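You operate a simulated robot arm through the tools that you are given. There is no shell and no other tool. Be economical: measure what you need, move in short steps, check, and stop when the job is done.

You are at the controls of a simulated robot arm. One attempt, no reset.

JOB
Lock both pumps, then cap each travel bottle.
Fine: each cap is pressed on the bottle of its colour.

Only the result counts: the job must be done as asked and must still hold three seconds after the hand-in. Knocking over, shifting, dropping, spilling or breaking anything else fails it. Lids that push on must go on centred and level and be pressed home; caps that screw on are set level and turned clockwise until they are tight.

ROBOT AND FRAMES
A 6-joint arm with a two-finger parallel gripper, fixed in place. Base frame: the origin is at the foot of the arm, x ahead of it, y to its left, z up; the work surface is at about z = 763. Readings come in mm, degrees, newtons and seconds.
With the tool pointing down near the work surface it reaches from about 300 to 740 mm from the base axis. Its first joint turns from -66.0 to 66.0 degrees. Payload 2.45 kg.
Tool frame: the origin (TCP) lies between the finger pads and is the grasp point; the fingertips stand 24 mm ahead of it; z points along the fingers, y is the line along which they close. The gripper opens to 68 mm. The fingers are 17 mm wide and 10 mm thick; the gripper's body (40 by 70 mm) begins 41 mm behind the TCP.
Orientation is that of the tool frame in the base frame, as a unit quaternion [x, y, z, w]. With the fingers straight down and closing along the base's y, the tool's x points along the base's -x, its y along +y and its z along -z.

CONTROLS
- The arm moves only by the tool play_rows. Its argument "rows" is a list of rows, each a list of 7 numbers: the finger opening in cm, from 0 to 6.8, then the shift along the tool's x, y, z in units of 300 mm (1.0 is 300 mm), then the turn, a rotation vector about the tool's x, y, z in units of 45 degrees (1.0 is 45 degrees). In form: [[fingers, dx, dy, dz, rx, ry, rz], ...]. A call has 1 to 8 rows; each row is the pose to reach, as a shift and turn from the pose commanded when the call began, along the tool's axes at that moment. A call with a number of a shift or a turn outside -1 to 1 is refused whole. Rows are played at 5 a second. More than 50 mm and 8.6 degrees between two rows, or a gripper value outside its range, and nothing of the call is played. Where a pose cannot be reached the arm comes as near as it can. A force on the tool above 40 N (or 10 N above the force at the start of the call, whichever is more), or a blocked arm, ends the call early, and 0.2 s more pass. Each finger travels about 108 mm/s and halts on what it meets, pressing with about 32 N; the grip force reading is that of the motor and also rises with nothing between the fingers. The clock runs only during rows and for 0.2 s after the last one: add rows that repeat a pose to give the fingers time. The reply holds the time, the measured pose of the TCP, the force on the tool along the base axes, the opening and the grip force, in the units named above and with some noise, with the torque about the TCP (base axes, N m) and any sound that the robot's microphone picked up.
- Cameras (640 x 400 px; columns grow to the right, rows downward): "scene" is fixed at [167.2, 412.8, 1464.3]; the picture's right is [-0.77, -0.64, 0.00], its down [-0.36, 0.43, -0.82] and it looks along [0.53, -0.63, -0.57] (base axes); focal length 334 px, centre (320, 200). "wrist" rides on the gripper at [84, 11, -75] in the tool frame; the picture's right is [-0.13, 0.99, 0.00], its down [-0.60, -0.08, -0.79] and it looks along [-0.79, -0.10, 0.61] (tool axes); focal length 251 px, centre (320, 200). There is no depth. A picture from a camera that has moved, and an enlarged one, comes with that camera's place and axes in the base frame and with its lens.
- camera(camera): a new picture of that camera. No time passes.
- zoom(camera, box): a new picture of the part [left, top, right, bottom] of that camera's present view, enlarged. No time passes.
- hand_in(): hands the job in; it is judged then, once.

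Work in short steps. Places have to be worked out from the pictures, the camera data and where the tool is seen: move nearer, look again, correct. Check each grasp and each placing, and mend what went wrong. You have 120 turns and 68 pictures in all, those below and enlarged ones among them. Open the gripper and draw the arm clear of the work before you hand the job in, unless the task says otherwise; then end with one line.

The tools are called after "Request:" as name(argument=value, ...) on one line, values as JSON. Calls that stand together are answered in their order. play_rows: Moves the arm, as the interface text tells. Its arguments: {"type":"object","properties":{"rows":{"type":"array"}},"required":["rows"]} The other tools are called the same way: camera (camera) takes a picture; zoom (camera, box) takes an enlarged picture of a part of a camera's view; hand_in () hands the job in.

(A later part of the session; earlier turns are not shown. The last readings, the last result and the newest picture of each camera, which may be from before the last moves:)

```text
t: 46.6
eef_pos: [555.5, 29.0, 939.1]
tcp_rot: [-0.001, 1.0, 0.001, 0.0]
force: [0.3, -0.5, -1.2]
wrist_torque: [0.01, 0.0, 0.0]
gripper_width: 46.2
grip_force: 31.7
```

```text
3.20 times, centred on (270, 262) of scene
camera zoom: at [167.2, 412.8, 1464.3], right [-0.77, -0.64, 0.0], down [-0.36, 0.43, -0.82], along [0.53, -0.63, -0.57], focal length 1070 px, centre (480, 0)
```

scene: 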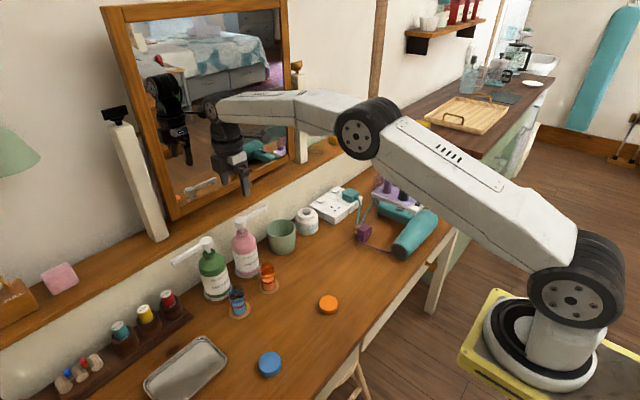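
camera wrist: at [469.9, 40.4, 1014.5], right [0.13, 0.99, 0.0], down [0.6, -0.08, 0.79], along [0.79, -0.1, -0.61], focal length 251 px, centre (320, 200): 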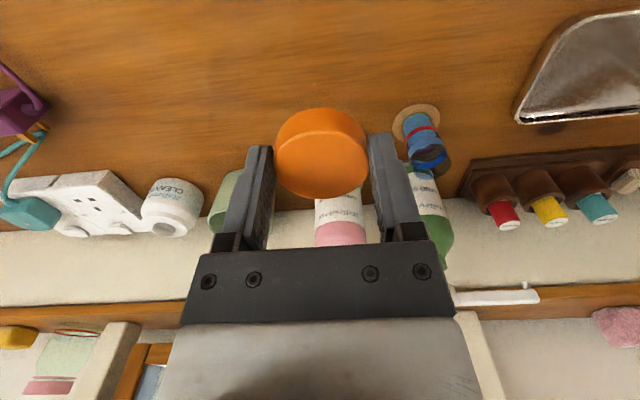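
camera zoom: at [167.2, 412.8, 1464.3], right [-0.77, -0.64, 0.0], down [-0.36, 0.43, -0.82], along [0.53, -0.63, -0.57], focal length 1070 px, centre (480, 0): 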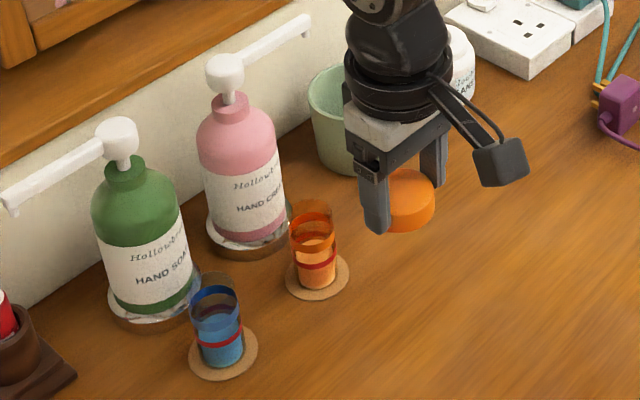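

The cap is centred on the TCP within about 2 mm. From the wrist views the orange bottle is at (664,32) and the blue at (664.5,131). I'll move the cap above the orange bottle, high enough to check alignment.

Request:
play_rows(rows=[[4.2, -0.1, 0, 0, 0, 0, 0], [4.2, -0.2, 0, 0, 0, 0, 0], [4.2, -0.3, 0, 0.04, 0, 0, 0], [4.2, -0.365, 0.003, 0.12, 0, 0, 0], [4.2, -0.365, 0.003, 0.12, 0, 0, 0]])

Request:
zoom(camera="scene", box=[210, 220, 330, 325])

Request:
camera(camera="wrist")

```text
t: 47.8
eef_pos: [664.1, 30.7, 905.8]
tcp_rot: [-0.002, 1.0, 0.001, -0.001]
force: [-0.4, 0.2, -0.6]
wrist_torque: [-0.03, 0.02, 0.02]
gripper_width: 45.8
grip_force: 31.9
```

```text
3.81 times, centred on (270, 272) of scene
camera zoom: at [167.2, 412.8, 1464.3], right [-0.77, -0.64, 0.0], down [-0.36, 0.43, -0.82], along [0.53, -0.63, -0.57], focal length 1273 px, centre (510, -76)
```

zoom: 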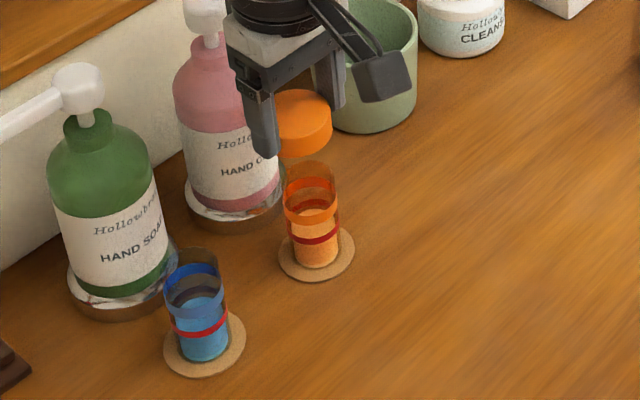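

```text
33 pictures are left
camera wrist: at [580.0, 41.5, 980.0], right [0.13, 0.99, 0.0], down [0.6, -0.08, 0.79], along [0.79, -0.1, -0.61], focal length 251 px, centre (320, 200)
```

wrist: 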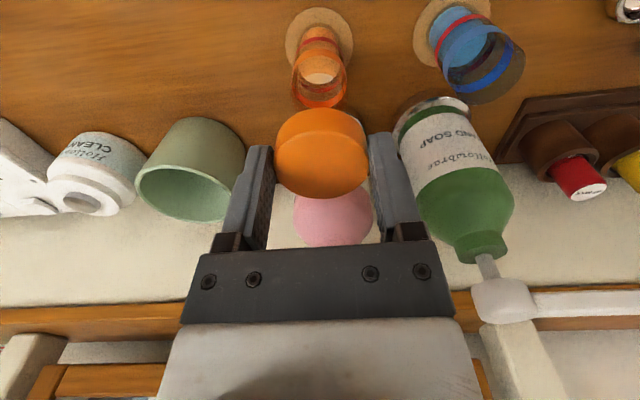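

Request:
zoom(camera="wrist", box=[240, 0, 400, 210])

Request:
zoom(camera="scene", box=[245, 230, 315, 300])

```text
1.90 times, centred on (320, 105) of wrist
camera zoom: at [580.0, 41.5, 980.0], right [0.13, 0.99, 0.0], down [0.6, -0.08, 0.79], along [0.79, -0.1, -0.61], focal length 479 px, centre (320, 381)
```

zoom: 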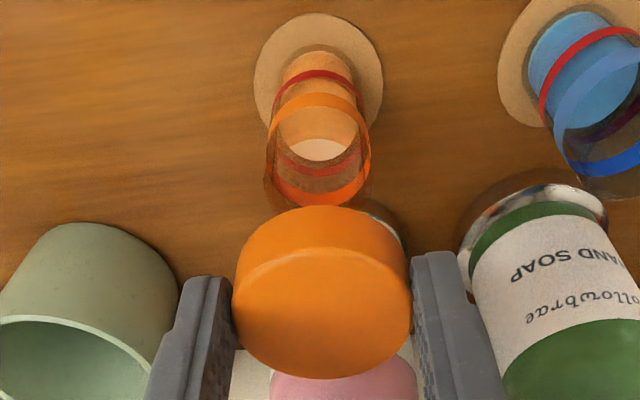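

```text
5.71 times, centred on (280, 265) of scene
camera zoom: at [167.2, 412.8, 1464.3], right [-0.77, -0.64, 0.0], down [-0.36, 0.43, -0.82], along [0.53, -0.63, -0.57], focal length 1910 px, centre (549, -171)
```

zoom: 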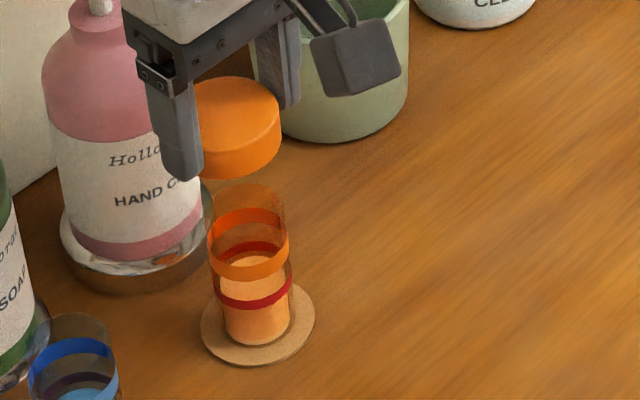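

With perspective-centre correction, the cap sits about 8 mm too far in +x relative to the bottle (cap x≈667, bottle x≈659), while y matches. I'll shift, lower to just above the rim, and re-inspect.

Request:
play_rows(rows=[[4.2, 0.028, 0.002, 0, 0, 0, 0], [4.2, 0.028, 0.002, 0.05, 0, 0, 0], [4.2, 0.028, 0.002, 0.05, 0, 0, 0]])

Request:
zoom(camera="wrist", box=[240, 0, 400, 210])

Request:
zoom(camera="scene", box=[245, 230, 315, 300])

```text
t: 48.6
eef_pos: [656.5, 31.8, 891.2]
tcp_rot: [-0.002, 1.0, 0.0, 0.0]
force: [-0.3, 0.2, 0.8]
wrist_torque: [0.03, 0.03, 0.05]
gripper_width: 46.1
grip_force: 31.8
```

```text
1.90 times, centred on (320, 105) of wrist
camera zoom: at [572.2, 43.1, 965.5], right [0.13, 0.99, 0.0], down [0.6, -0.08, 0.79], along [0.79, -0.1, -0.61], focal length 479 px, centre (320, 381)
```

zoom: 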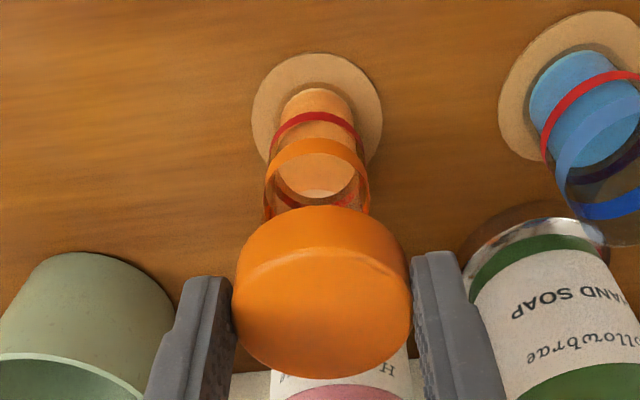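

```text
5.71 times, centred on (280, 265) of scene
camera zoom: at [167.2, 412.8, 1464.3], right [-0.77, -0.64, 0.0], down [-0.36, 0.43, -0.82], along [0.53, -0.63, -0.57], focal length 1910 px, centre (549, -171)
```

zoom: 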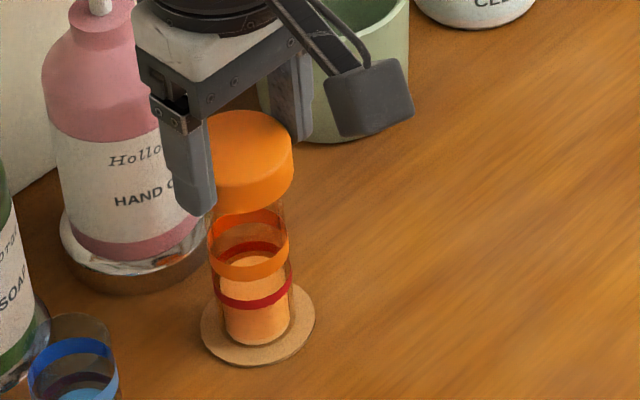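

Alignment is now within about 1 mm. I'll trim by under 1 mm and lower toward contact.

Request:
play_rows(rows=[[4.2, 0.002, -0.002, 0.03, 0, 0, 0], [4.2, 0.002, -0.002, 0.06, 0, 0, 0], [4.2, 0.002, -0.002, 0.07, 0, 0, 0], [4.2, 0.002, -0.002, 0.07, 0, 0, 0]])

Request:
zoom(camera="scene", box=[245, 230, 315, 300])

```text
t: 49.6
eef_pos: [655.7, 32.2, 870.0]
tcp_rot: [-0.002, 1.0, 0.001, 0.0]
force: [0.3, -0.6, 0.8]
wrist_torque: [-0.01, 0.03, -0.01]
gripper_width: 45.8
grip_force: 31.6
```

```text
5.71 times, centred on (280, 265) of scene
camera zoom: at [167.2, 412.8, 1464.3], right [-0.77, -0.64, 0.0], down [-0.36, 0.43, -0.82], along [0.53, -0.63, -0.57], focal length 1910 px, centre (549, -171)
```

zoom: 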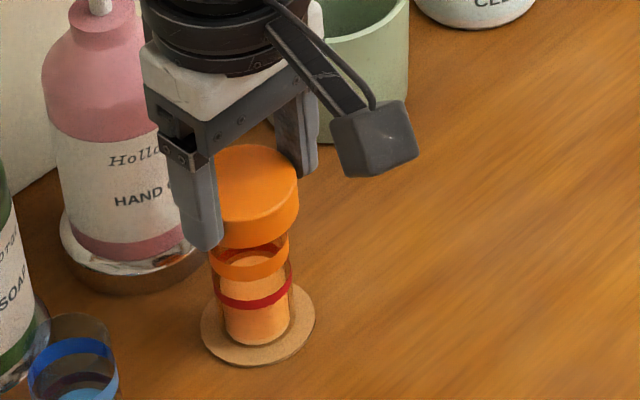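

Still aligned with no contact. I'll lower slowly.

Request:
play_rows(rows=[[4.2, 0, 0, 0.008, 0, 0, 0], [4.2, 0, 0, 0.014, 0, 0, 0], [4.2, 0, 0, 0.02, 0, 0, 0], [4.2, 0, 0, 0.02, 0, 0, 0]])

```text
t: 50.6
eef_pos: [656.4, 31.7, 865.2]
tcp_rot: [-0.002, 1.0, 0.001, 0.002]
force: [0.9, -1.2, 9.9]
wrist_torque: [-0.2, -0.12, 0.0]
gripper_width: 45.9
grip_force: 31.8
```

There is contact at 10 N with a one-sided torque (contact point toward +x,-y), so the cap is about 1 mm off toward (-x,+y). I'll back up, shift (+0.7,-1.2) and retry.

Request:
play_rows(rows=[[4.2, 0, 0, -0.008, 0, 0, 0], [4.2, -0.0025, -0.004, -0.008, 0, 0, 0], [4.2, -0.0025, -0.004, 0, 0, 0, 0], [4.2, -0.0025, -0.004, 0.003, 0, 0, 0], [4.2, -0.0025, -0.004, 0.003, 0, 0, 0]])

```text
t: 51.8
eef_pos: [657.3, 31.2, 864.4]
tcp_rot: [-0.002, 1.0, 0.001, 0.002]
force: [1.9, -1.1, 12.6]
wrist_torque: [-0.18, -0.3, -0.01]
gripper_width: 45.9
grip_force: 32.4
```

Request:
play_rows(rows=[[4.2, 0, 0, -0.009, 0, 0, 0], [4.2, -0.005, -0.0035, -0.009, 0, 0, 0], [4.2, -0.005, -0.0035, 0, 0, 0, 0], [4.2, -0.005, -0.0035, 0.003, 0, 0, 0], [4.2, -0.005, -0.0035, 0.003, 0, 0, 0]])

Request:
zoom(camera="scene", box=[250, 240, 300, 290])

```text
t: 53.0
eef_pos: [658.0, 29.7, 863.0]
tcp_rot: [-0.001, 1.0, 0.001, 0.003]
force: [1.3, -1.2, 17.4]
wrist_torque: [-0.23, -0.35, -0.03]
gripper_width: 46.0
grip_force: 32.1
```

```text
8.00 times, centred on (275, 265) of scene
camera zoom: at [166.8, 412.7, 1464.3], right [-0.77, -0.64, 0.0], down [-0.36, 0.43, -0.82], along [0.53, -0.63, -0.57], focal length 2674 px, centre (680, -320)
```

zoom: 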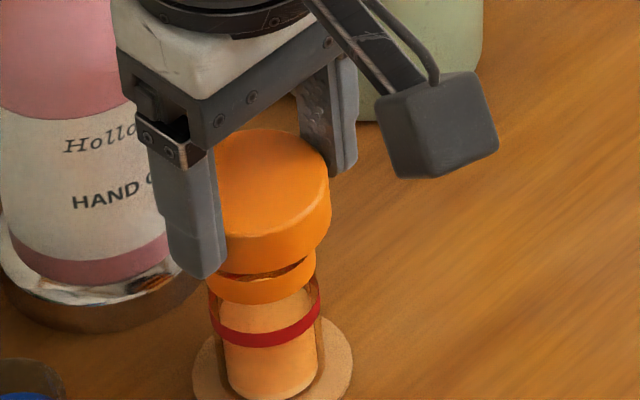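

Request:
zoom(camera="wrist", box=[250, 60, 400, 210])

```text
2.67 times, centred on (325, 135) of wrist
camera zoom: at [573.9, 40.1, 937.3], right [0.13, 0.99, 0.0], down [0.6, -0.08, 0.8], along [0.79, -0.1, -0.61], focal length 670 px, centre (307, 373)
```

zoom: 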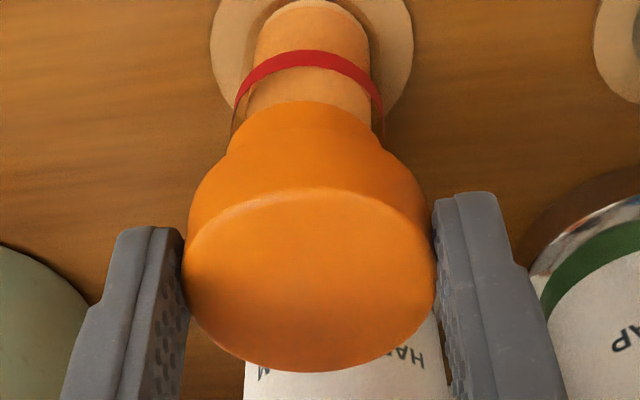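

y looks aligned in the wrist view, while contact stays at the far (+x,-y) side in the world frame. I'll keep searching in that direction: back up, shift, touch.

Request:
play_rows(rows=[[4.2, 0, 0, -0.012, 0, 0, 0], [4.2, -0.006, -0.003, -0.012, 0, 0, 0], [4.2, -0.006, -0.003, -0.003, 0, 0, 0], [4.2, -0.006, -0.003, 0.0, 0, 0, 0], [4.2, -0.006, -0.003, 0.0, 0, 0, 0]])

```text
t: 54.2
eef_pos: [661.0, 29.9, 863.4]
tcp_rot: [-0.002, 1.0, 0.0, 0.002]
force: [-0.5, 0.4, 13.4]
wrist_torque: [-0.1, -0.27, -0.05]
gripper_width: 45.9
grip_force: 31.4
```

Request:
play_rows(rows=[[4.2, 0, 0, -0.012, 0, 0, 0], [4.2, -0.008, 0, -0.012, 0, 0, 0], [4.2, -0.008, 0, -0.003, 0, 0, 0], [4.2, -0.008, 0, 0.0, 0, 0, 0], [4.2, -0.008, 0, 0.0, 0, 0, 0]])

Request:
zoom(camera="scene", box=[250, 240, 300, 290])

```text
t: 55.4
eef_pos: [661.6, 28.8, 860.5]
tcp_rot: [-0.002, 1.0, 0.001, 0.0]
force: [-0.3, 0.1, -0.9]
wrist_torque: [0.01, 0.0, -0.03]
gripper_width: 45.8
grip_force: 32.0
```

```text
8.00 times, centred on (275, 265) of scene
camera zoom: at [167.2, 412.8, 1464.3], right [-0.77, -0.64, 0.0], down [-0.36, 0.43, -0.82], along [0.53, -0.63, -0.57], focal length 2674 px, centre (680, -320)
```

zoom: 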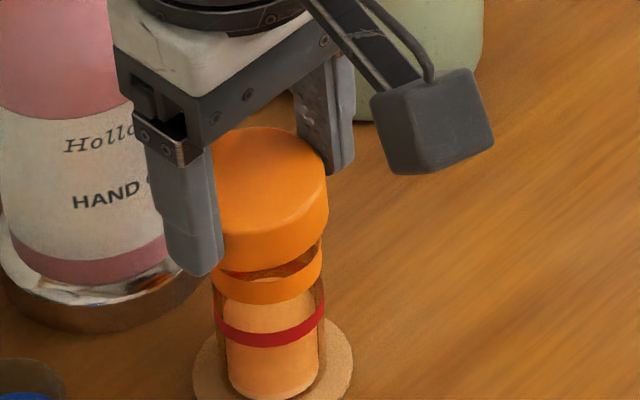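

Force dropped to zero at lower z, so the rim has entered the skirt. The bottle top looks tilted slightly toward -y, so I'll nudge +y about 1 mm and look.

Request:
play_rows(rows=[[4.2, 0, 0.002, 0, 0, 0, 0], [4.2, 0, 0.004, 0, 0, 0, 0], [4.2, 0, 0.004, 0, 0, 0, 0]])

Request:
zoom(camera="scene", box=[250, 240, 300, 290])

Request:
zoom(camera="wrist", box=[250, 60, 400, 210])

```text
t: 56.2
eef_pos: [661.5, 29.2, 860.8]
tcp_rot: [-0.002, 1.0, 0.001, 0.0]
force: [0.4, 0.3, 0.2]
wrist_torque: [0.0, 0.0, 0.07]
gripper_width: 45.7
grip_force: 31.7
```

```text
8.00 times, centred on (275, 265) of scene
camera zoom: at [167.2, 412.8, 1464.3], right [-0.77, -0.64, 0.0], down [-0.36, 0.43, -0.82], along [0.53, -0.63, -0.57], focal length 2674 px, centre (680, -320)
```

zoom: 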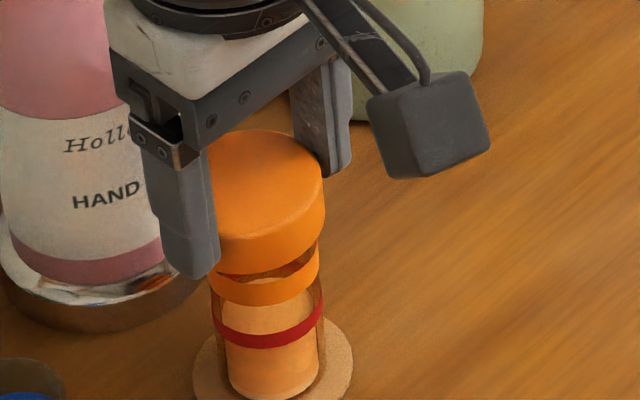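

```text
2.67 times, centred on (325, 135) of wrist
camera zoom: at [577.2, 40.6, 935.7], right [0.13, 0.99, 0.0], down [0.6, -0.08, 0.79], along [0.79, -0.1, -0.61], focal length 670 px, centre (307, 373)
```

zoom: 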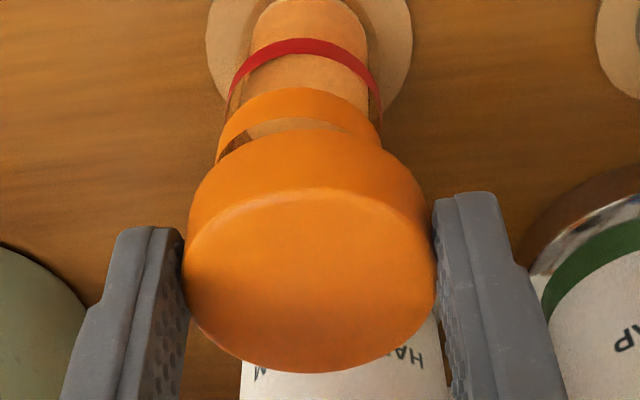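

The bottle appears to lean about 2° toward -y, so it may be caught askew in the cap. I'll raise 10 mm to see if it stands upright again.

Request:
play_rows(rows=[[4.2, 0, 0, -0.01, 0, 0, 0], [4.2, 0, 0, -0.02, 0, 0, 0], [4.2, 0, 0, -0.035, 0, 0, 0], [4.2, 0, 0, -0.035, 0, 0, 0], [4.2, 0, 0, -0.035, 0, 0, 0]])

Request:
zoom(camera="scene", box=[250, 240, 300, 290])

Request:
zoom(camera="wrist", box=[250, 60, 400, 210])

```text
t: 57.4
eef_pos: [661.6, 30.3, 872.0]
tcp_rot: [-0.002, 1.0, 0.001, 0.0]
force: [-0.2, -0.2, -0.1]
wrist_torque: [0.02, -0.02, 0.01]
gripper_width: 45.8
grip_force: 31.7
```

```text
8.00 times, centred on (275, 265) of scene
camera zoom: at [167.2, 412.8, 1464.3], right [-0.77, -0.64, 0.0], down [-0.36, 0.43, -0.82], along [0.53, -0.63, -0.57], focal length 2674 px, centre (680, -320)
```

zoom: 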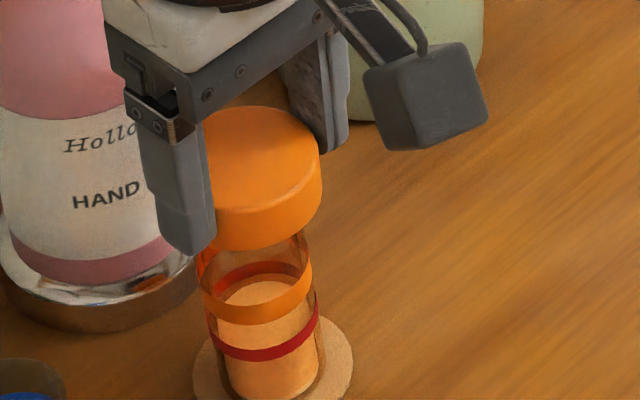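

```text
2.67 times, centred on (325, 135) of wrist
camera zoom: at [576.8, 41.1, 946.8], right [0.13, 0.99, 0.0], down [0.6, -0.08, 0.79], along [0.79, -0.1, -0.61], focal length 670 px, centre (307, 373)
```

zoom: 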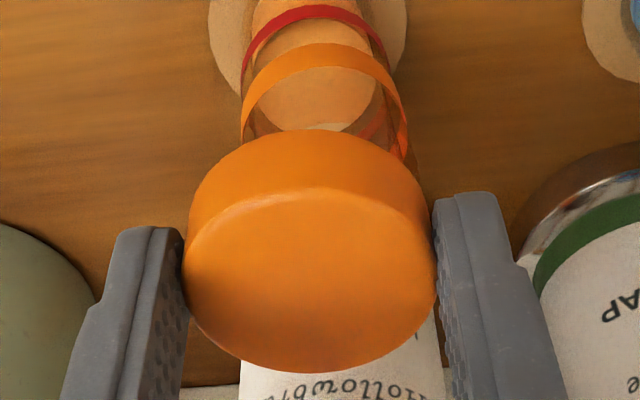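

The bottle is rocking slightly after release, so I'll wait for it to settle and look again.

Request:
play_rows(rows=[[4.2, 0, 0, -0.03, 0, 0, 0], [4.2, 0, 0, -0.03, 0, 0, 0], [4.2, 0, 0, -0.03, 0, 0, 0], [4.2, 0, 0, -0.03, 0, 0, 0], [4.2, 0, 0, -0.03, 0, 0, 0], [4.2, 0, 0, -0.03, 0, 0, 0], [4.2, 0, 0, -0.03, 0, 0, 0], [4.2, 0, 0, -0.03, 0, 0, 0]])

Request:
zoom(camera="wrist", box=[230, 20, 410, 200])

Request:
zoom(camera="scene", box=[250, 240, 300, 290])

```text
t: 59.2
eef_pos: [662.1, 29.4, 880.0]
tcp_rot: [-0.002, 1.0, 0.001, -0.001]
force: [-0.3, 0.3, 0.0]
wrist_torque: [-0.01, 0.03, -0.01]
gripper_width: 45.8
grip_force: 31.7
```

```text
2.22 times, centred on (320, 110) of wrist
camera zoom: at [577.2, 40.7, 955.5], right [0.13, 0.99, 0.0], down [0.6, -0.08, 0.79], along [0.79, -0.1, -0.61], focal length 559 px, centre (320, 400)
```

zoom: 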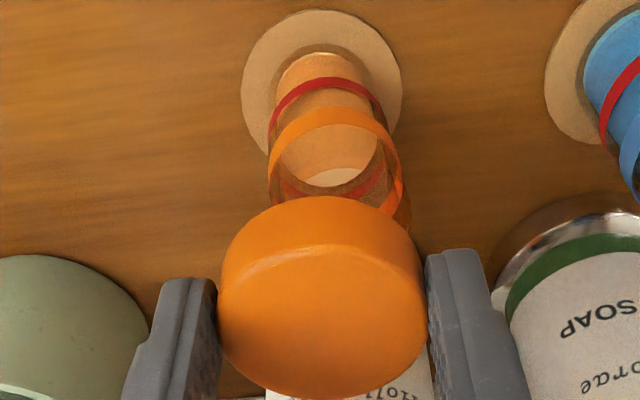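

```text
8.00 times, centred on (275, 265) of scene
camera zoom: at [167.2, 412.8, 1464.3], right [-0.77, -0.64, 0.0], down [-0.36, 0.43, -0.82], along [0.53, -0.63, -0.57], focal length 2674 px, centre (680, -320)
```

zoom: 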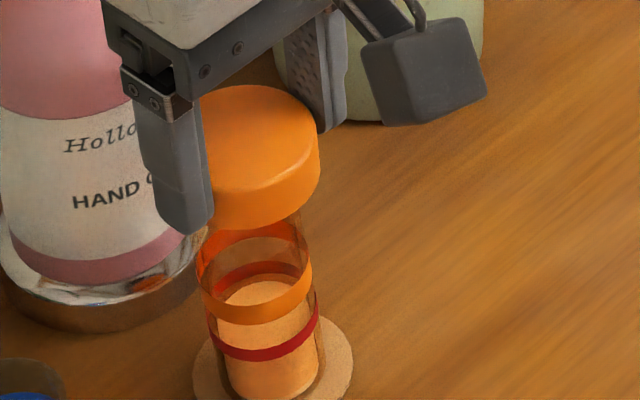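

Request:
zoom(camera="scene", box=[262, 258, 294, 294])

Request:
zoom(camera="wrist", box=[280, 15, 370, 120])

```text
11.11 times, centred on (278, 276) of scene
camera zoom: at [167.2, 412.8, 1464.3], right [-0.77, -0.64, 0.0], down [-0.36, 0.43, -0.82], along [0.53, -0.63, -0.57], focal length 3714 px, centre (787, -644)
```

zoom: 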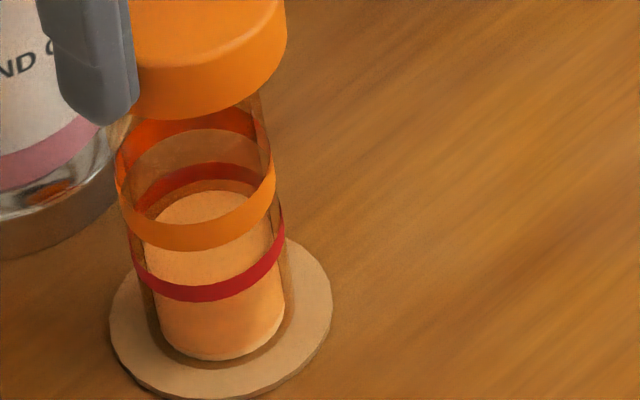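

```text
3.81 times, centred on (325, 68) of wrist
camera zoom: at [577.2, 40.7, 955.5], right [0.13, 0.99, 0.0], down [0.6, -0.08, 0.79], along [0.79, -0.1, -0.61], focal length 958 px, centre (301, 705)
```

zoom: 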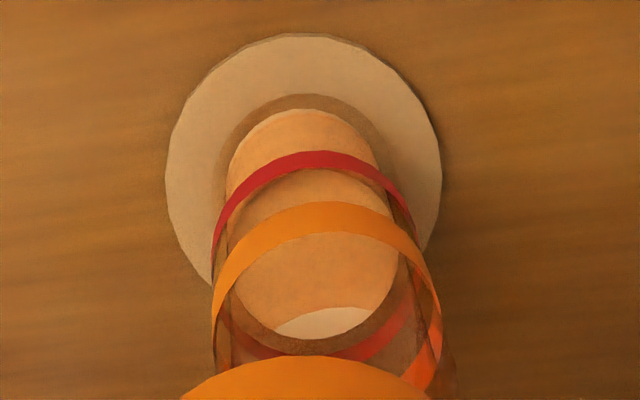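

The bottle now leans roughly 3° toward +y and stays so. I'll raise further to see whether it is touching the cap.

Request:
play_rows(rows=[[4.2, 0, 0, -0.04, 0, 0, 0], [4.2, 0, 0, -0.08, 0, 0, 0], [4.2, 0, 0, -0.1, 0, 0, 0], [4.2, 0, 0, -0.1, 0, 0, 0], [4.2, 0, 0, -0.1, 0, 0, 0]])

Request:
zoom(camera="scene", box=[255, 250, 297, 294])

Request:
zoom(camera="wrist", box=[270, 15, 370, 125])

```text
t: 60.4
eef_pos: [660.8, 29.4, 911.4]
tcp_rot: [-0.002, 1.0, 0.0, 0.0]
force: [-0.1, -0.4, -0.6]
wrist_torque: [-0.01, 0.02, -0.01]
gripper_width: 45.8
grip_force: 32.0
```

```text
9.09 times, centred on (276, 272) of scene
camera zoom: at [167.2, 412.8, 1464.3], right [-0.77, -0.64, 0.0], down [-0.36, 0.43, -0.82], along [0.53, -0.63, -0.57], focal length 3038 px, centre (720, -454)
```

zoom: 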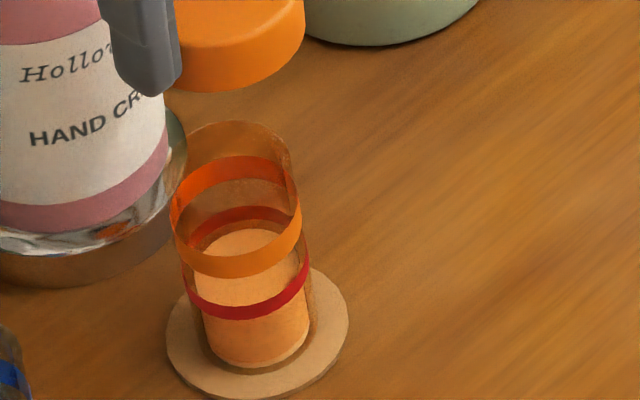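

```text
3.64 times, centred on (320, 70) of wrist
camera zoom: at [576.4, 40.5, 985.5], right [0.13, 0.99, 0.0], down [0.6, -0.08, 0.79], along [0.79, -0.1, -0.61], focal length 914 px, centre (320, 673)
```

zoom: 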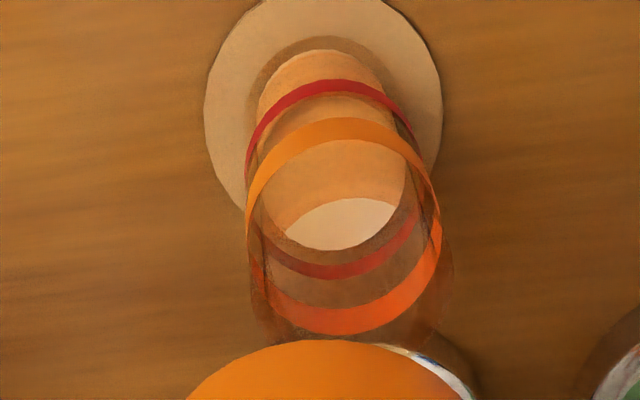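

The bottle isn't touching the cap; it stands leaning about 3°, with its rim centre near y≈35 and x aligned with the cap. I'll move the cap over the leaned rim (+4.5 mm y), lower gently, and re-square it from there.

Request:
play_rows(rows=[[4.2, 0, 0.008, 0.05, 0, 0, 0], [4.2, 0, 0.015, 0.1, 0, 0, 0], [4.2, 0, 0.015, 0.135, 0, 0, 0], [4.2, 0, 0.015, 0.135, 0, 0, 0]])

Request:
play_rows(rows=[[4.2, 0, 0, 0.008, 0, 0, 0], [4.2, 0, 0, 0.014, 0, 0, 0], [4.2, 0, 0, 0.02, 0, 0, 0], [4.2, 0, 0, 0.02, 0, 0, 0]])

Request:
zoom(camera="wrist", box=[250, 60, 400, 210])

```text
t: 61.4
eef_pos: [661.2, 35.1, 869.6]
tcp_rot: [-0.001, 1.0, 0.001, -0.001]
force: [-0.7, -0.2, -0.2]
wrist_torque: [0.0, 0.0, 0.01]
gripper_width: 45.7
grip_force: 32.1
```

```text
t: 62.4
eef_pos: [662.2, 34.0, 863.6]
tcp_rot: [-0.002, 1.0, 0.001, 0.001]
force: [0.3, 0.2, 1.1]
wrist_torque: [-0.07, 0.04, 0.02]
gripper_width: 45.8
grip_force: 32.1
```

```text
2.67 times, centred on (325, 135) of wrist
camera zoom: at [578.0, 45.1, 939.5], right [0.13, 0.99, 0.0], down [0.6, -0.08, 0.79], along [0.79, -0.1, -0.61], focal length 670 px, centre (307, 373)
```

zoom: 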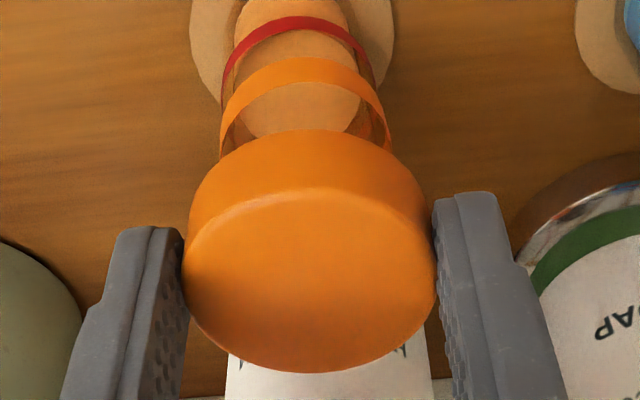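

Rim and cap line up in y and light contact is starting. Continuing down slowly.

Request:
play_rows(rows=[[4.2, 0, 0, 0.004, 0, 0, 0], [4.2, 0, 0, 0.008, 0, 0, 0], [4.2, 0, 0, 0.008, 0, 0, 0]])

```text
t: 63.2
eef_pos: [663.1, 34.5, 863.7]
tcp_rot: [-0.002, 1.0, 0.001, 0.001]
force: [-2.7, -3.4, 22.0]
wrist_torque: [-0.41, 0.37, 0.02]
gripper_width: 45.8
grip_force: 32.2
```

Contact is now on the (-x,-y) side, so I'm slightly too far +x. I'll back off, shift (-1.5,-1.5) and touch again.

Request:
play_rows(rows=[[4.2, 0, 0, -0.012, 0, 0, 0], [4.2, 0.005, -0.005, -0.012, 0, 0, 0], [4.2, 0.005, -0.005, -0.004, 0, 0, 0], [4.2, 0.005, -0.005, 0.0, 0, 0, 0], [4.2, 0.005, -0.005, 0.0, 0, 0, 0]])

```text
t: 64.4
eef_pos: [660.2, 32.6, 863.0]
tcp_rot: [-0.002, 1.0, 0.001, 0.001]
force: [-1.2, -3.4, 13.4]
wrist_torque: [-0.23, 0.2, 0.05]
gripper_width: 45.8
grip_force: 31.6
```

Request:
play_rows(rows=[[4.2, 0, 0, -0.01, 0, 0, 0], [4.2, 0.003, -0.004, -0.01, 0, 0, 0], [4.2, 0.003, -0.004, -0.003, 0, 0, 0], [4.2, 0.003, -0.004, 0.001, 0, 0, 0], [4.2, 0.003, -0.004, 0.001, 0, 0, 0]])

Request:
zoom(camera="wrist", box=[250, 60, 400, 210])

```text
t: 65.6
eef_pos: [660.1, 31.8, 859.8]
tcp_rot: [-0.002, 1.0, 0.0, 0.0]
force: [0.1, -0.7, -0.3]
wrist_torque: [0.03, 0.01, 0.0]
gripper_width: 45.9
grip_force: 31.6
```

```text
2.67 times, centred on (325, 135) of wrist
camera zoom: at [574.8, 42.4, 935.7], right [0.13, 0.99, 0.0], down [0.6, -0.08, 0.79], along [0.79, -0.1, -0.61], focal length 670 px, centre (307, 373)
```

zoom: 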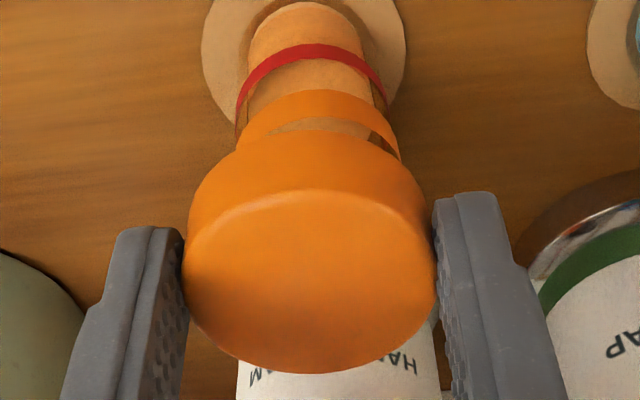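

Force vanished again at lower z, so the rim is loosely inside the skirt. From the contact positions I judge the upright centre is at TCP ≈(660.4,30.8). I'll shift there while engaged and press down gradually.

Request:
play_rows(rows=[[4.2, -0.001, -0.002, 0, 0, 0, 0], [4.2, -0.003, -0.0035, 0, 0, 0, 0], [4.2, -0.003, -0.0035, 0.005, 0, 0, 0], [4.2, -0.003, -0.0035, 0.01, 0, 0, 0], [4.2, -0.003, -0.0035, 0.01, 0, 0, 0]])

Request:
zoom(camera="wrist", box=[250, 60, 400, 210])

```text
t: 66.8
eef_pos: [659.8, 30.2, 858.7]
tcp_rot: [-0.001, 1.0, 0.001, 0.0]
force: [-0.1, -1.1, -0.6]
wrist_torque: [0.0, 0.0, 0.0]
gripper_width: 45.9
grip_force: 32.0
```

```text
2.67 times, centred on (325, 135) of wrist
camera zoom: at [576.1, 41.3, 933.4], right [0.13, 0.99, 0.0], down [0.6, -0.08, 0.79], along [0.79, -0.1, -0.61], focal length 670 px, centre (307, 373)
```

zoom: 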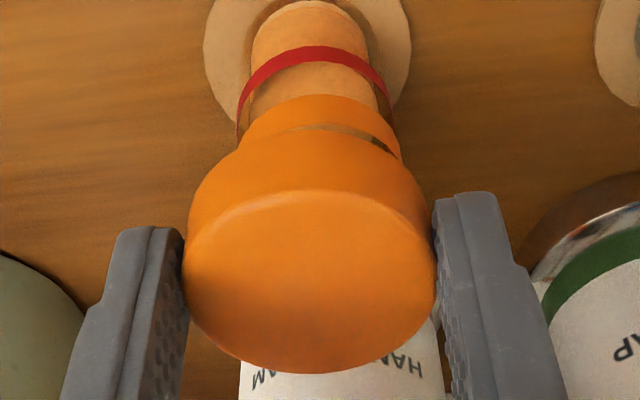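

Engaged without force. I'll continue down in small steps.

Request:
play_rows(rows=[[4.2, 0, 0, 0.005, 0, 0, 0], [4.2, 0, 0, 0.01, 0, 0, 0], [4.2, 0, 0, 0.015, 0, 0, 0], [4.2, 0, 0, 0.015, 0, 0, 0]])

```text
t: 67.8
eef_pos: [659.8, 30.5, 854.4]
tcp_rot: [-0.002, 1.0, 0.001, 0.0]
force: [0.4, -0.5, -0.4]
wrist_torque: [0.04, 0.0, 0.01]
gripper_width: 45.7
grip_force: 32.1
```

Request:
play_rows(rows=[[4.2, 0, 0, 0.005, 0, 0, 0], [4.2, 0, 0, 0.01, 0, 0, 0], [4.2, 0, 0, 0.015, 0, 0, 0], [4.2, 0, 0, 0.015, 0, 0, 0]])

Request:
zoom(camera="scene", box=[250, 240, 300, 290])

```text
t: 68.8
eef_pos: [661.7, 31.1, 851.0]
tcp_rot: [-0.002, 1.0, 0.001, 0.002]
force: [-2.1, -1.2, 15.0]
wrist_torque: [-0.13, 0.1, -0.02]
gripper_width: 46.0
grip_force: 31.5
```

```text
8.00 times, centred on (275, 265) of scene
camera zoom: at [166.8, 412.7, 1464.3], right [-0.77, -0.64, 0.0], down [-0.36, 0.43, -0.82], along [0.53, -0.63, -0.57], focal length 2674 px, centre (680, -320)
```

zoom: 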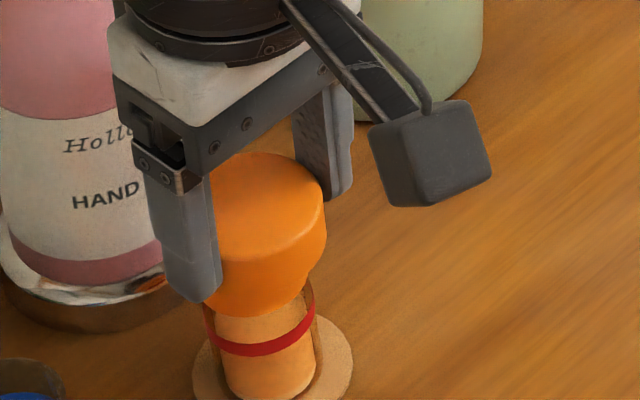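

It's seated about 13 mm down and now resists with fairly centred load. I'll press on.

Request:
play_rows(rows=[[4.2, 0, 0, 0.003, 0, 0, 0], [4.2, 0, 0, 0.006, 0, 0, 0], [4.2, 0, 0, 0.009, 0, 0, 0], [4.2, 0, 0, 0.009, 0, 0, 0]])

```text
t: 69.8
eef_pos: [661.7, 31.2, 848.6]
tcp_rot: [-0.002, 1.0, 0.0, 0.003]
force: [-1.4, 0.6, 28.0]
wrist_torque: [-0.01, -0.01, 0.0]
gripper_width: 45.9
grip_force: 32.2
heard: snap
```

A snap was heard and the load is centred. I'll release and check.

Request:
play_rows(rows=[[4.2, 0, 0, -0.004, 0, 0, 0], [5.0, 0, 0, -0.004, 0, 0, 0], [6.2, 0, 0, -0.004, 0, 0, 0], [6.5, 0, 0, -0.004, 0, 0, 0], [6.5, 0, 0, -0.1, 0, 0, 0], [6.5, 0, 0, -0.2, 0, 0, 0], [6.5, 0.06, 0, -0.3, 0, 0, 0], [6.5, 0.15, 0, -0.3, 0, 0, 0]])

Request:
zoom(camera="scene", box=[210, 240, 300, 325])

Request:
camera(camera="wrist")

```text
t: 71.6
eef_pos: [615.0, 30.9, 936.3]
tcp_rot: [-0.003, 1.0, 0.001, 0.001]
force: [0.7, -0.1, 0.4]
wrist_torque: [0.0, -0.01, 0.01]
gripper_width: 65.0
grip_force: 0.1
```

```text
4.71 times, centred on (255, 282) of scene
camera zoom: at [167.2, 412.8, 1464.3], right [-0.77, -0.64, 0.0], down [-0.36, 0.43, -0.82], along [0.53, -0.63, -0.57], focal length 1573 px, centre (626, -188)
```

zoom: 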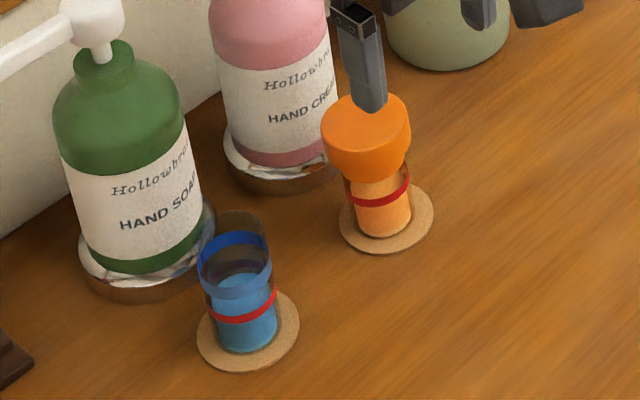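

```text
9 pictures are left
camera wrist: at [531.0, 42.0, 1011.6], right [0.13, 0.99, 0.0], down [0.6, -0.08, 0.79], along [0.79, -0.1, -0.61], focal length 251 px, centre (320, 200)
```

wrist: 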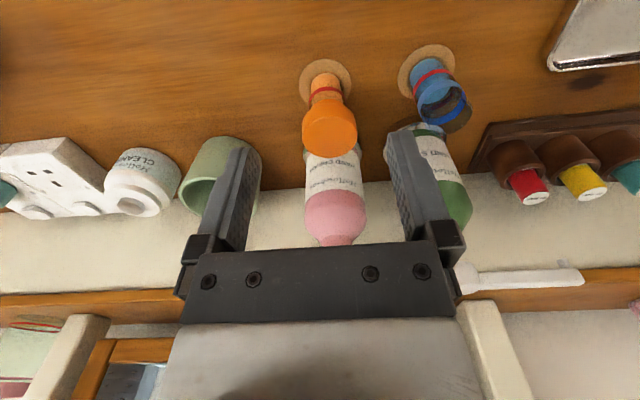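

Orange is capped level. Only 9 pictures remain, so I'll use them sparingly. The blue cap is estimated at (496.5,178), and I'm moving above it.

Request:
play_rows(rows=[[6.8, 0.1, 0.12, 0, 0, 0, 0], [6.8, 0.2, 0.24, 0, 0, 0, 0], [6.8, 0.3, 0.36, 0, 0, 0, 0], [6.8, 0.4, 0.44, 0.05, 0, 0, 0], [6.8, 0.4, 0.49, 0.15, 0, 0, 0], [6.8, 0.4, 0.49, 0.28, 0, 0, 0], [6.8, 0.4, 0.49, 0.41, 0, 0, 0], [6.8, 0.4, 0.49, 0.41, 0, 0, 0]])

Request:
zoom(camera="wrist", box=[180, 60, 460, 235])

```text
t: 73.4
eef_pos: [495.8, 176.4, 813.4]
tcp_rot: [-0.003, 1.0, 0.001, 0.0]
force: [0.7, -0.1, 0.4]
wrist_torque: [-0.04, 0.03, -0.01]
gripper_width: 67.8
grip_force: 0.1
```

```text
2.29 times, centred on (320, 148) of wrist
camera zoom: at [410.7, 187.2, 888.0], right [0.13, 0.99, 0.0], down [0.6, -0.08, 0.79], along [0.79, -0.1, -0.61], focal length 575 px, centre (320, 320)
```

zoom: 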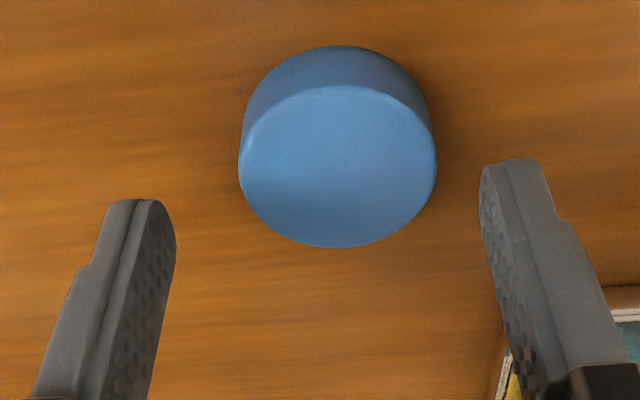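

The blue cap is about +3 mm x and +4 mm y from the TCP. I'll shift, lower to z≈791 and grip.

Request:
play_rows(rows=[[6.8, -0.0103, 0.0137, 0, 0, 0, 0], [6.8, -0.0103, 0.0137, 0.035, 0, 0, 0], [6.8, -0.0103, 0.0137, 0.0733, 0, 0, 0], [5.4, -0.0103, 0.0137, 0.0733, 0, 0, 0], [4.8, -0.0103, 0.0137, 0.0733, 0, 0, 0], [4.2, -0.0103, 0.0137, 0.0733, 0, 0, 0], [4.2, -0.0103, 0.0137, 0.0733, 0, 0, 0]])

```text
t: 75.0
eef_pos: [497.1, 182.7, 791.5]
tcp_rot: [-0.002, 1.0, 0.001, 0.0]
force: [0.2, 0.6, 0.2]
wrist_torque: [-0.02, 0.0, -0.04]
gripper_width: 45.9
grip_force: 32.2
```

Gripped at 45.9. The snapped orange position and the 100 mm bottle spacing put the blue bottle centre at about (664,131). I'll carry the cap to a hover there.

Request:
play_rows(rows=[[4.2, 0, 0, -0.08, 0, 0, 0], [4.2, 0, 0, -0.2, 0, 0, 0], [4.2, 0, 0, -0.34, 0, 0, 0], [4.2, -0.03, -0.01, -0.43, 0, 0, 0], [4.2, -0.16, -0.05, -0.43, 0, 0, 0], [4.2, -0.3, -0.09, -0.43, 0, 0, 0], [4.2, -0.43, -0.13, -0.4, 0, 0, 0], [4.2, -0.553, -0.166, -0.36, 0, 0, 0]])

Request:
zoom(camera="wrist", box=[240, 0, 400, 210])

```text
t: 76.8
eef_pos: [661.8, 131.2, 901.4]
tcp_rot: [-0.001, 1.0, 0.0, 0.0]
force: [-0.7, 0.0, 0.1]
wrist_torque: [-0.02, 0.01, -0.01]
gripper_width: 45.8
grip_force: 32.2
```

```text
1.90 times, centred on (320, 105) of wrist
camera zoom: at [578.3, 141.3, 976.3], right [0.13, 0.99, 0.0], down [0.6, -0.08, 0.79], along [0.79, -0.1, -0.61], focal length 479 px, centre (320, 381)
```

zoom: 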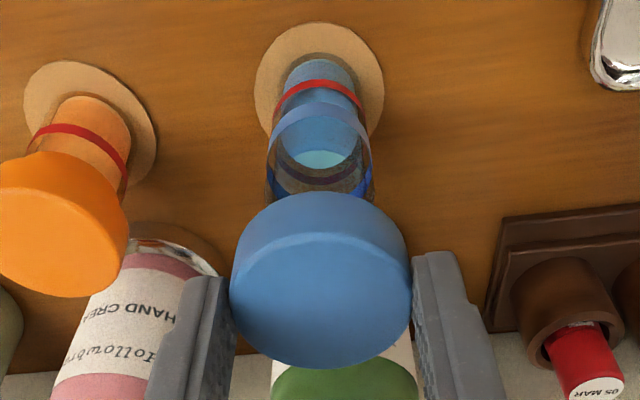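

In y the cap is aligned with the coaster. In x I estimate it needs about +2 mm, going by the orange experience. I'll shift, lower to just above the rim, and check with the scene camera.

Request:
play_rows(rows=[[4.2, -0.0073, -0.0013, 0.03, 0, 0, 0], [4.2, -0.0073, -0.0013, 0.07, 0, 0, 0], [4.2, -0.0073, -0.0013, 0.104, 0, 0, 0], [4.2, -0.0073, -0.0013, 0.104, 0, 0, 0]])

Request:
zoom(camera="scene", box=[210, 260, 270, 325])

```text
t: 77.8
eef_pos: [665.4, 132.0, 869.8]
tcp_rot: [-0.001, 1.0, 0.001, 0.001]
force: [0.1, 0.3, -0.2]
wrist_torque: [0.0, 0.0, 0.01]
gripper_width: 45.9
grip_force: 32.4
```

```text
6.15 times, centred on (240, 292) of scene
camera zoom: at [167.2, 412.8, 1464.3], right [-0.77, -0.64, 0.0], down [-0.36, 0.43, -0.82], along [0.53, -0.63, -0.57], focal length 2057 px, centre (812, -369)
```

zoom: 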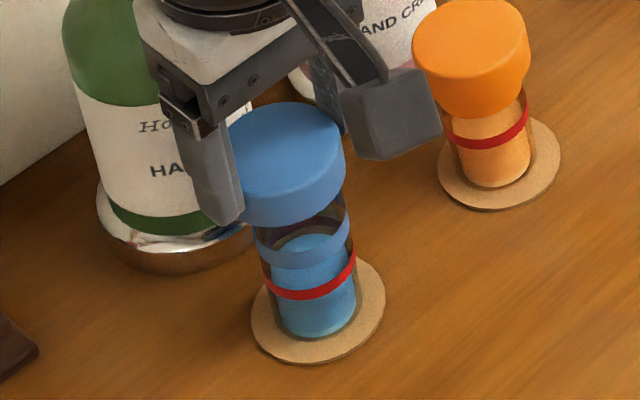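

Against the capped orange reference in the same view, the blue cap is aligned to under 1 mm. I'll lower gently to contact.

Request:
play_rows(rows=[[4.2, 0, 0, 0.008, 0, 0, 0], [4.2, 0, 0, 0.016, 0, 0, 0], [4.2, 0, 0, 0.023, 0, 0, 0], [4.2, 0, 0, 0.023, 0, 0, 0]])

```text
t: 78.8
eef_pos: [666.3, 132.4, 864.5]
tcp_rot: [-0.002, 1.0, 0.001, 0.002]
force: [-5.5, 0.4, 27.1]
wrist_torque: [-0.03, 0.59, 0.03]
gripper_width: 46.0
grip_force: 31.8
```

Contact is purely on the -x side with y centred, so I need to move -x. Back off, shift -2 mm and retry.

Request:
play_rows(rows=[[4.2, 0, 0, -0.014, 0, 0, 0], [4.2, 0.007, 0, -0.014, 0, 0, 0], [4.2, 0.007, 0, -0.006, 0, 0, 0], [4.2, 0.007, 0, -0.002, 0, 0, 0], [4.2, 0.007, 0, -0.002, 0, 0, 0]])

```text
t: 80.0
eef_pos: [664.3, 131.6, 862.7]
tcp_rot: [-0.002, 1.0, 0.001, 0.001]
force: [-3.3, 0.2, 18.5]
wrist_torque: [-0.02, 0.36, 0.0]
gripper_width: 45.9
grip_force: 32.5
```

Request:
play_rows(rows=[[4.2, 0, 0, -0.012, 0, 0, 0], [4.2, 0.007, 0, -0.012, 0, 0, 0], [4.2, 0.007, 0, -0.004, 0, 0, 0], [4.2, 0.007, 0, 0, 0, 0, 0], [4.2, 0.007, 0, 0, 0, 0, 0]])

```text
t: 81.2
eef_pos: [662.9, 131.5, 862.2]
tcp_rot: [-0.001, 1.0, 0.001, 0.0]
force: [-0.9, -0.7, -0.9]
wrist_torque: [0.0, -0.02, 0.01]
gripper_width: 45.6
grip_force: 31.9
```

It's inside the skirt now. I'll shift 1 mm more -x for centring and lower in small steps.

Request:
play_rows(rows=[[4.2, 0.0035, 0, 0, 0, 0, 0], [4.2, 0.0035, 0, 0.006, 0, 0, 0], [4.2, 0.0035, 0, 0.012, 0, 0, 0], [4.2, 0.0035, 0, 0.018, 0, 0, 0], [4.2, 0.0035, 0, 0.018, 0, 0, 0]])

Request:
zoom(camera="wrist", box=[250, 60, 400, 210])

```text
t: 82.4
eef_pos: [661.4, 132.5, 856.6]
tcp_rot: [-0.001, 1.0, 0.0, 0.0]
force: [-0.4, 1.4, 0.3]
wrist_torque: [-0.01, 0.0, 0.02]
gripper_width: 46.0
grip_force: 31.8
```

```text
2.67 times, centred on (325, 135) of wrist
camera zoom: at [576.6, 142.1, 931.9], right [0.13, 0.99, 0.0], down [0.6, -0.08, 0.79], along [0.79, -0.1, -0.61], focal length 670 px, centre (307, 373)
```

zoom: 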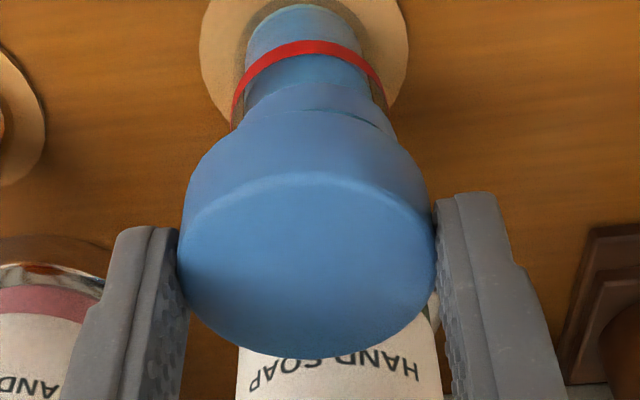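

Well aligned. Continuing down to the seat.

Request:
play_rows(rows=[[4.2, 0, 0, 0.006, 0, 0, 0], [4.2, 0, 0, 0.012, 0, 0, 0], [4.2, 0, 0, 0.018, 0, 0, 0], [4.2, 0, 0, 0.018, 0, 0, 0]])

```text
t: 83.4
eef_pos: [661.0, 132.0, 852.1]
tcp_rot: [-0.002, 1.0, 0.0, 0.002]
force: [1.1, 0.4, 7.3]
wrist_torque: [-0.02, -0.15, -0.02]
gripper_width: 45.6
grip_force: 31.6
```

Request:
play_rows(rows=[[4.2, -0.002, 0, 0.003, 0, 0, 0], [4.2, -0.002, 0, 0.007, 0, 0, 0], [4.2, -0.002, 0, 0.011, 0, 0, 0], [4.2, -0.002, 0, 0.011, 0, 0, 0]])

```text
t: 84.4
eef_pos: [662.5, 133.2, 850.9]
tcp_rot: [-0.002, 1.0, 0.002, 0.004]
force: [-1.7, -0.1, 31.5]
wrist_torque: [-0.07, 0.07, 0.03]
gripper_width: 45.9
grip_force: 32.1
```

The load is centred at 31 N with no snap yet, so I'll press a little more.

Request:
play_rows(rows=[[4.2, 0, 0, 0.003, 0, 0, 0], [4.2, 0, 0, 0.006, 0, 0, 0], [4.2, 0, 0, 0.006, 0, 0, 0]])

```text
t: 85.2
eef_pos: [662.2, 132.3, 848.7]
tcp_rot: [-0.001, 1.0, 0.002, 0.004]
force: [-1.9, 0.8, 31.3]
wrist_torque: [-0.02, 0.06, 0.0]
gripper_width: 45.9
grip_force: 32.2
```

Request:
play_rows(rows=[[4.2, 0, 0, 0.003, 0, 0, 0], [4.2, 0, 0, 0.006, 0, 0, 0], [4.2, 0, 0, 0.009, 0, 0, 0], [4.2, 0, 0, 0.009, 0, 0, 0]])

```text
t: 86.2
eef_pos: [664.0, 131.9, 848.2]
tcp_rot: [-0.002, 1.0, 0.001, 0.004]
force: [-1.0, 0.3, 32.1]
wrist_torque: [-0.02, 0.01, -0.03]
gripper_width: 46.0
grip_force: 32.2
```

Force plateaus at 32 N, so the fingers are probably slipping on the cap. I'll release, rise, close the fingers and press on the cap top.

Request:
play_rows(rows=[[4.2, 0, 0, -0.006, 0, 0, 0], [5.0, 0, 0, -0.006, 0, 0, 0], [6.4, 0, 0, -0.006, 0, 0, 0], [6.4, 0, 0, -0.006, 0, 0, 0], [6.4, 0, 0, -0.08, 0, 0, 0], [6.4, 0, 0, -0.15, 0, 0, 0], [6.4, 0.1, 0, -0.15, 0, 0, 0], [6.4, 0.2, 0, -0.15, 0, 0, 0]])

Request:
zoom(camera="scene", box=[210, 250, 300, 325])

```text
t: 88.0
eef_pos: [601.6, 131.5, 890.8]
tcp_rot: [-0.002, 1.0, 0.001, 0.001]
force: [-0.5, -0.2, -0.7]
wrist_torque: [-0.04, 0.02, 0.0]
gripper_width: 64.0
grip_force: 0.1
heard: snap
```

```text
5.33 times, centred on (255, 288) of scene
camera zoom: at [167.2, 412.8, 1464.3], right [-0.77, -0.64, 0.0], down [-0.36, 0.43, -0.82], along [0.53, -0.63, -0.57], focal length 1783 px, centre (667, -267)
```

zoom: 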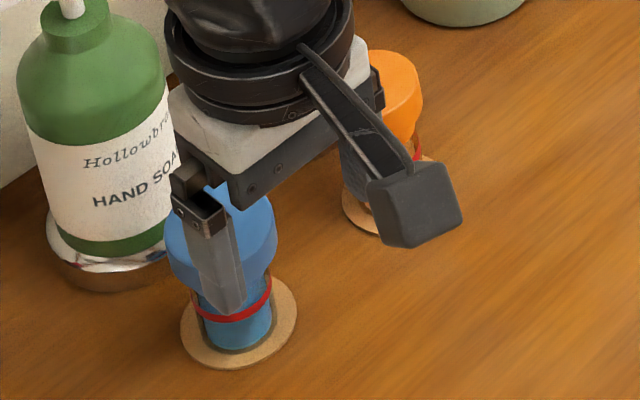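

A snap was heard, but I need to know whether it went on or popped off. I'll draw the arm clear and view both bottles.

Request:
play_rows(rows=[[6.4, 0.05, 0, -0.1, 0, 0, 0], [6.4, 0.15, -0.05, -0.2, 0, 0, 0], [6.4, 0.25, -0.12, -0.3, 0, 0, 0], [6.4, 0.35, -0.2, -0.35, 0, 0, 0], [6.4, 0.42, -0.3, -0.4, 0, 0, 0], [6.4, 0.42, -0.42, -0.4, 0, 0, 0], [6.4, 0.42, -0.5, -0.4, 0, 0, 0]])

Request:
zoom(camera="scene", box=[210, 250, 300, 325])

```text
t: 89.6
eef_pos: [475.5, -17.5, 1008.6]
tcp_rot: [-0.001, 1.0, 0.001, 0.0]
force: [1.1, 0.0, 0.0]
wrist_torque: [0.0, -0.02, -0.03]
gripper_width: 64.1
grip_force: 0.1
```

```text
5.33 times, centred on (255, 288) of scene
camera zoom: at [167.2, 412.8, 1464.3], right [-0.77, -0.64, 0.0], down [-0.36, 0.43, -0.82], along [0.53, -0.63, -0.57], focal length 1783 px, centre (667, -267)
```

zoom: 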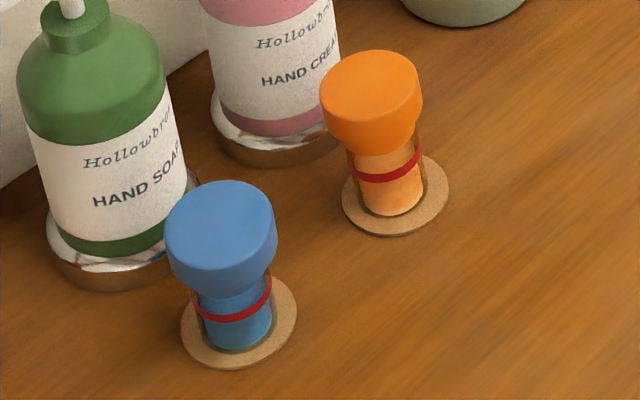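

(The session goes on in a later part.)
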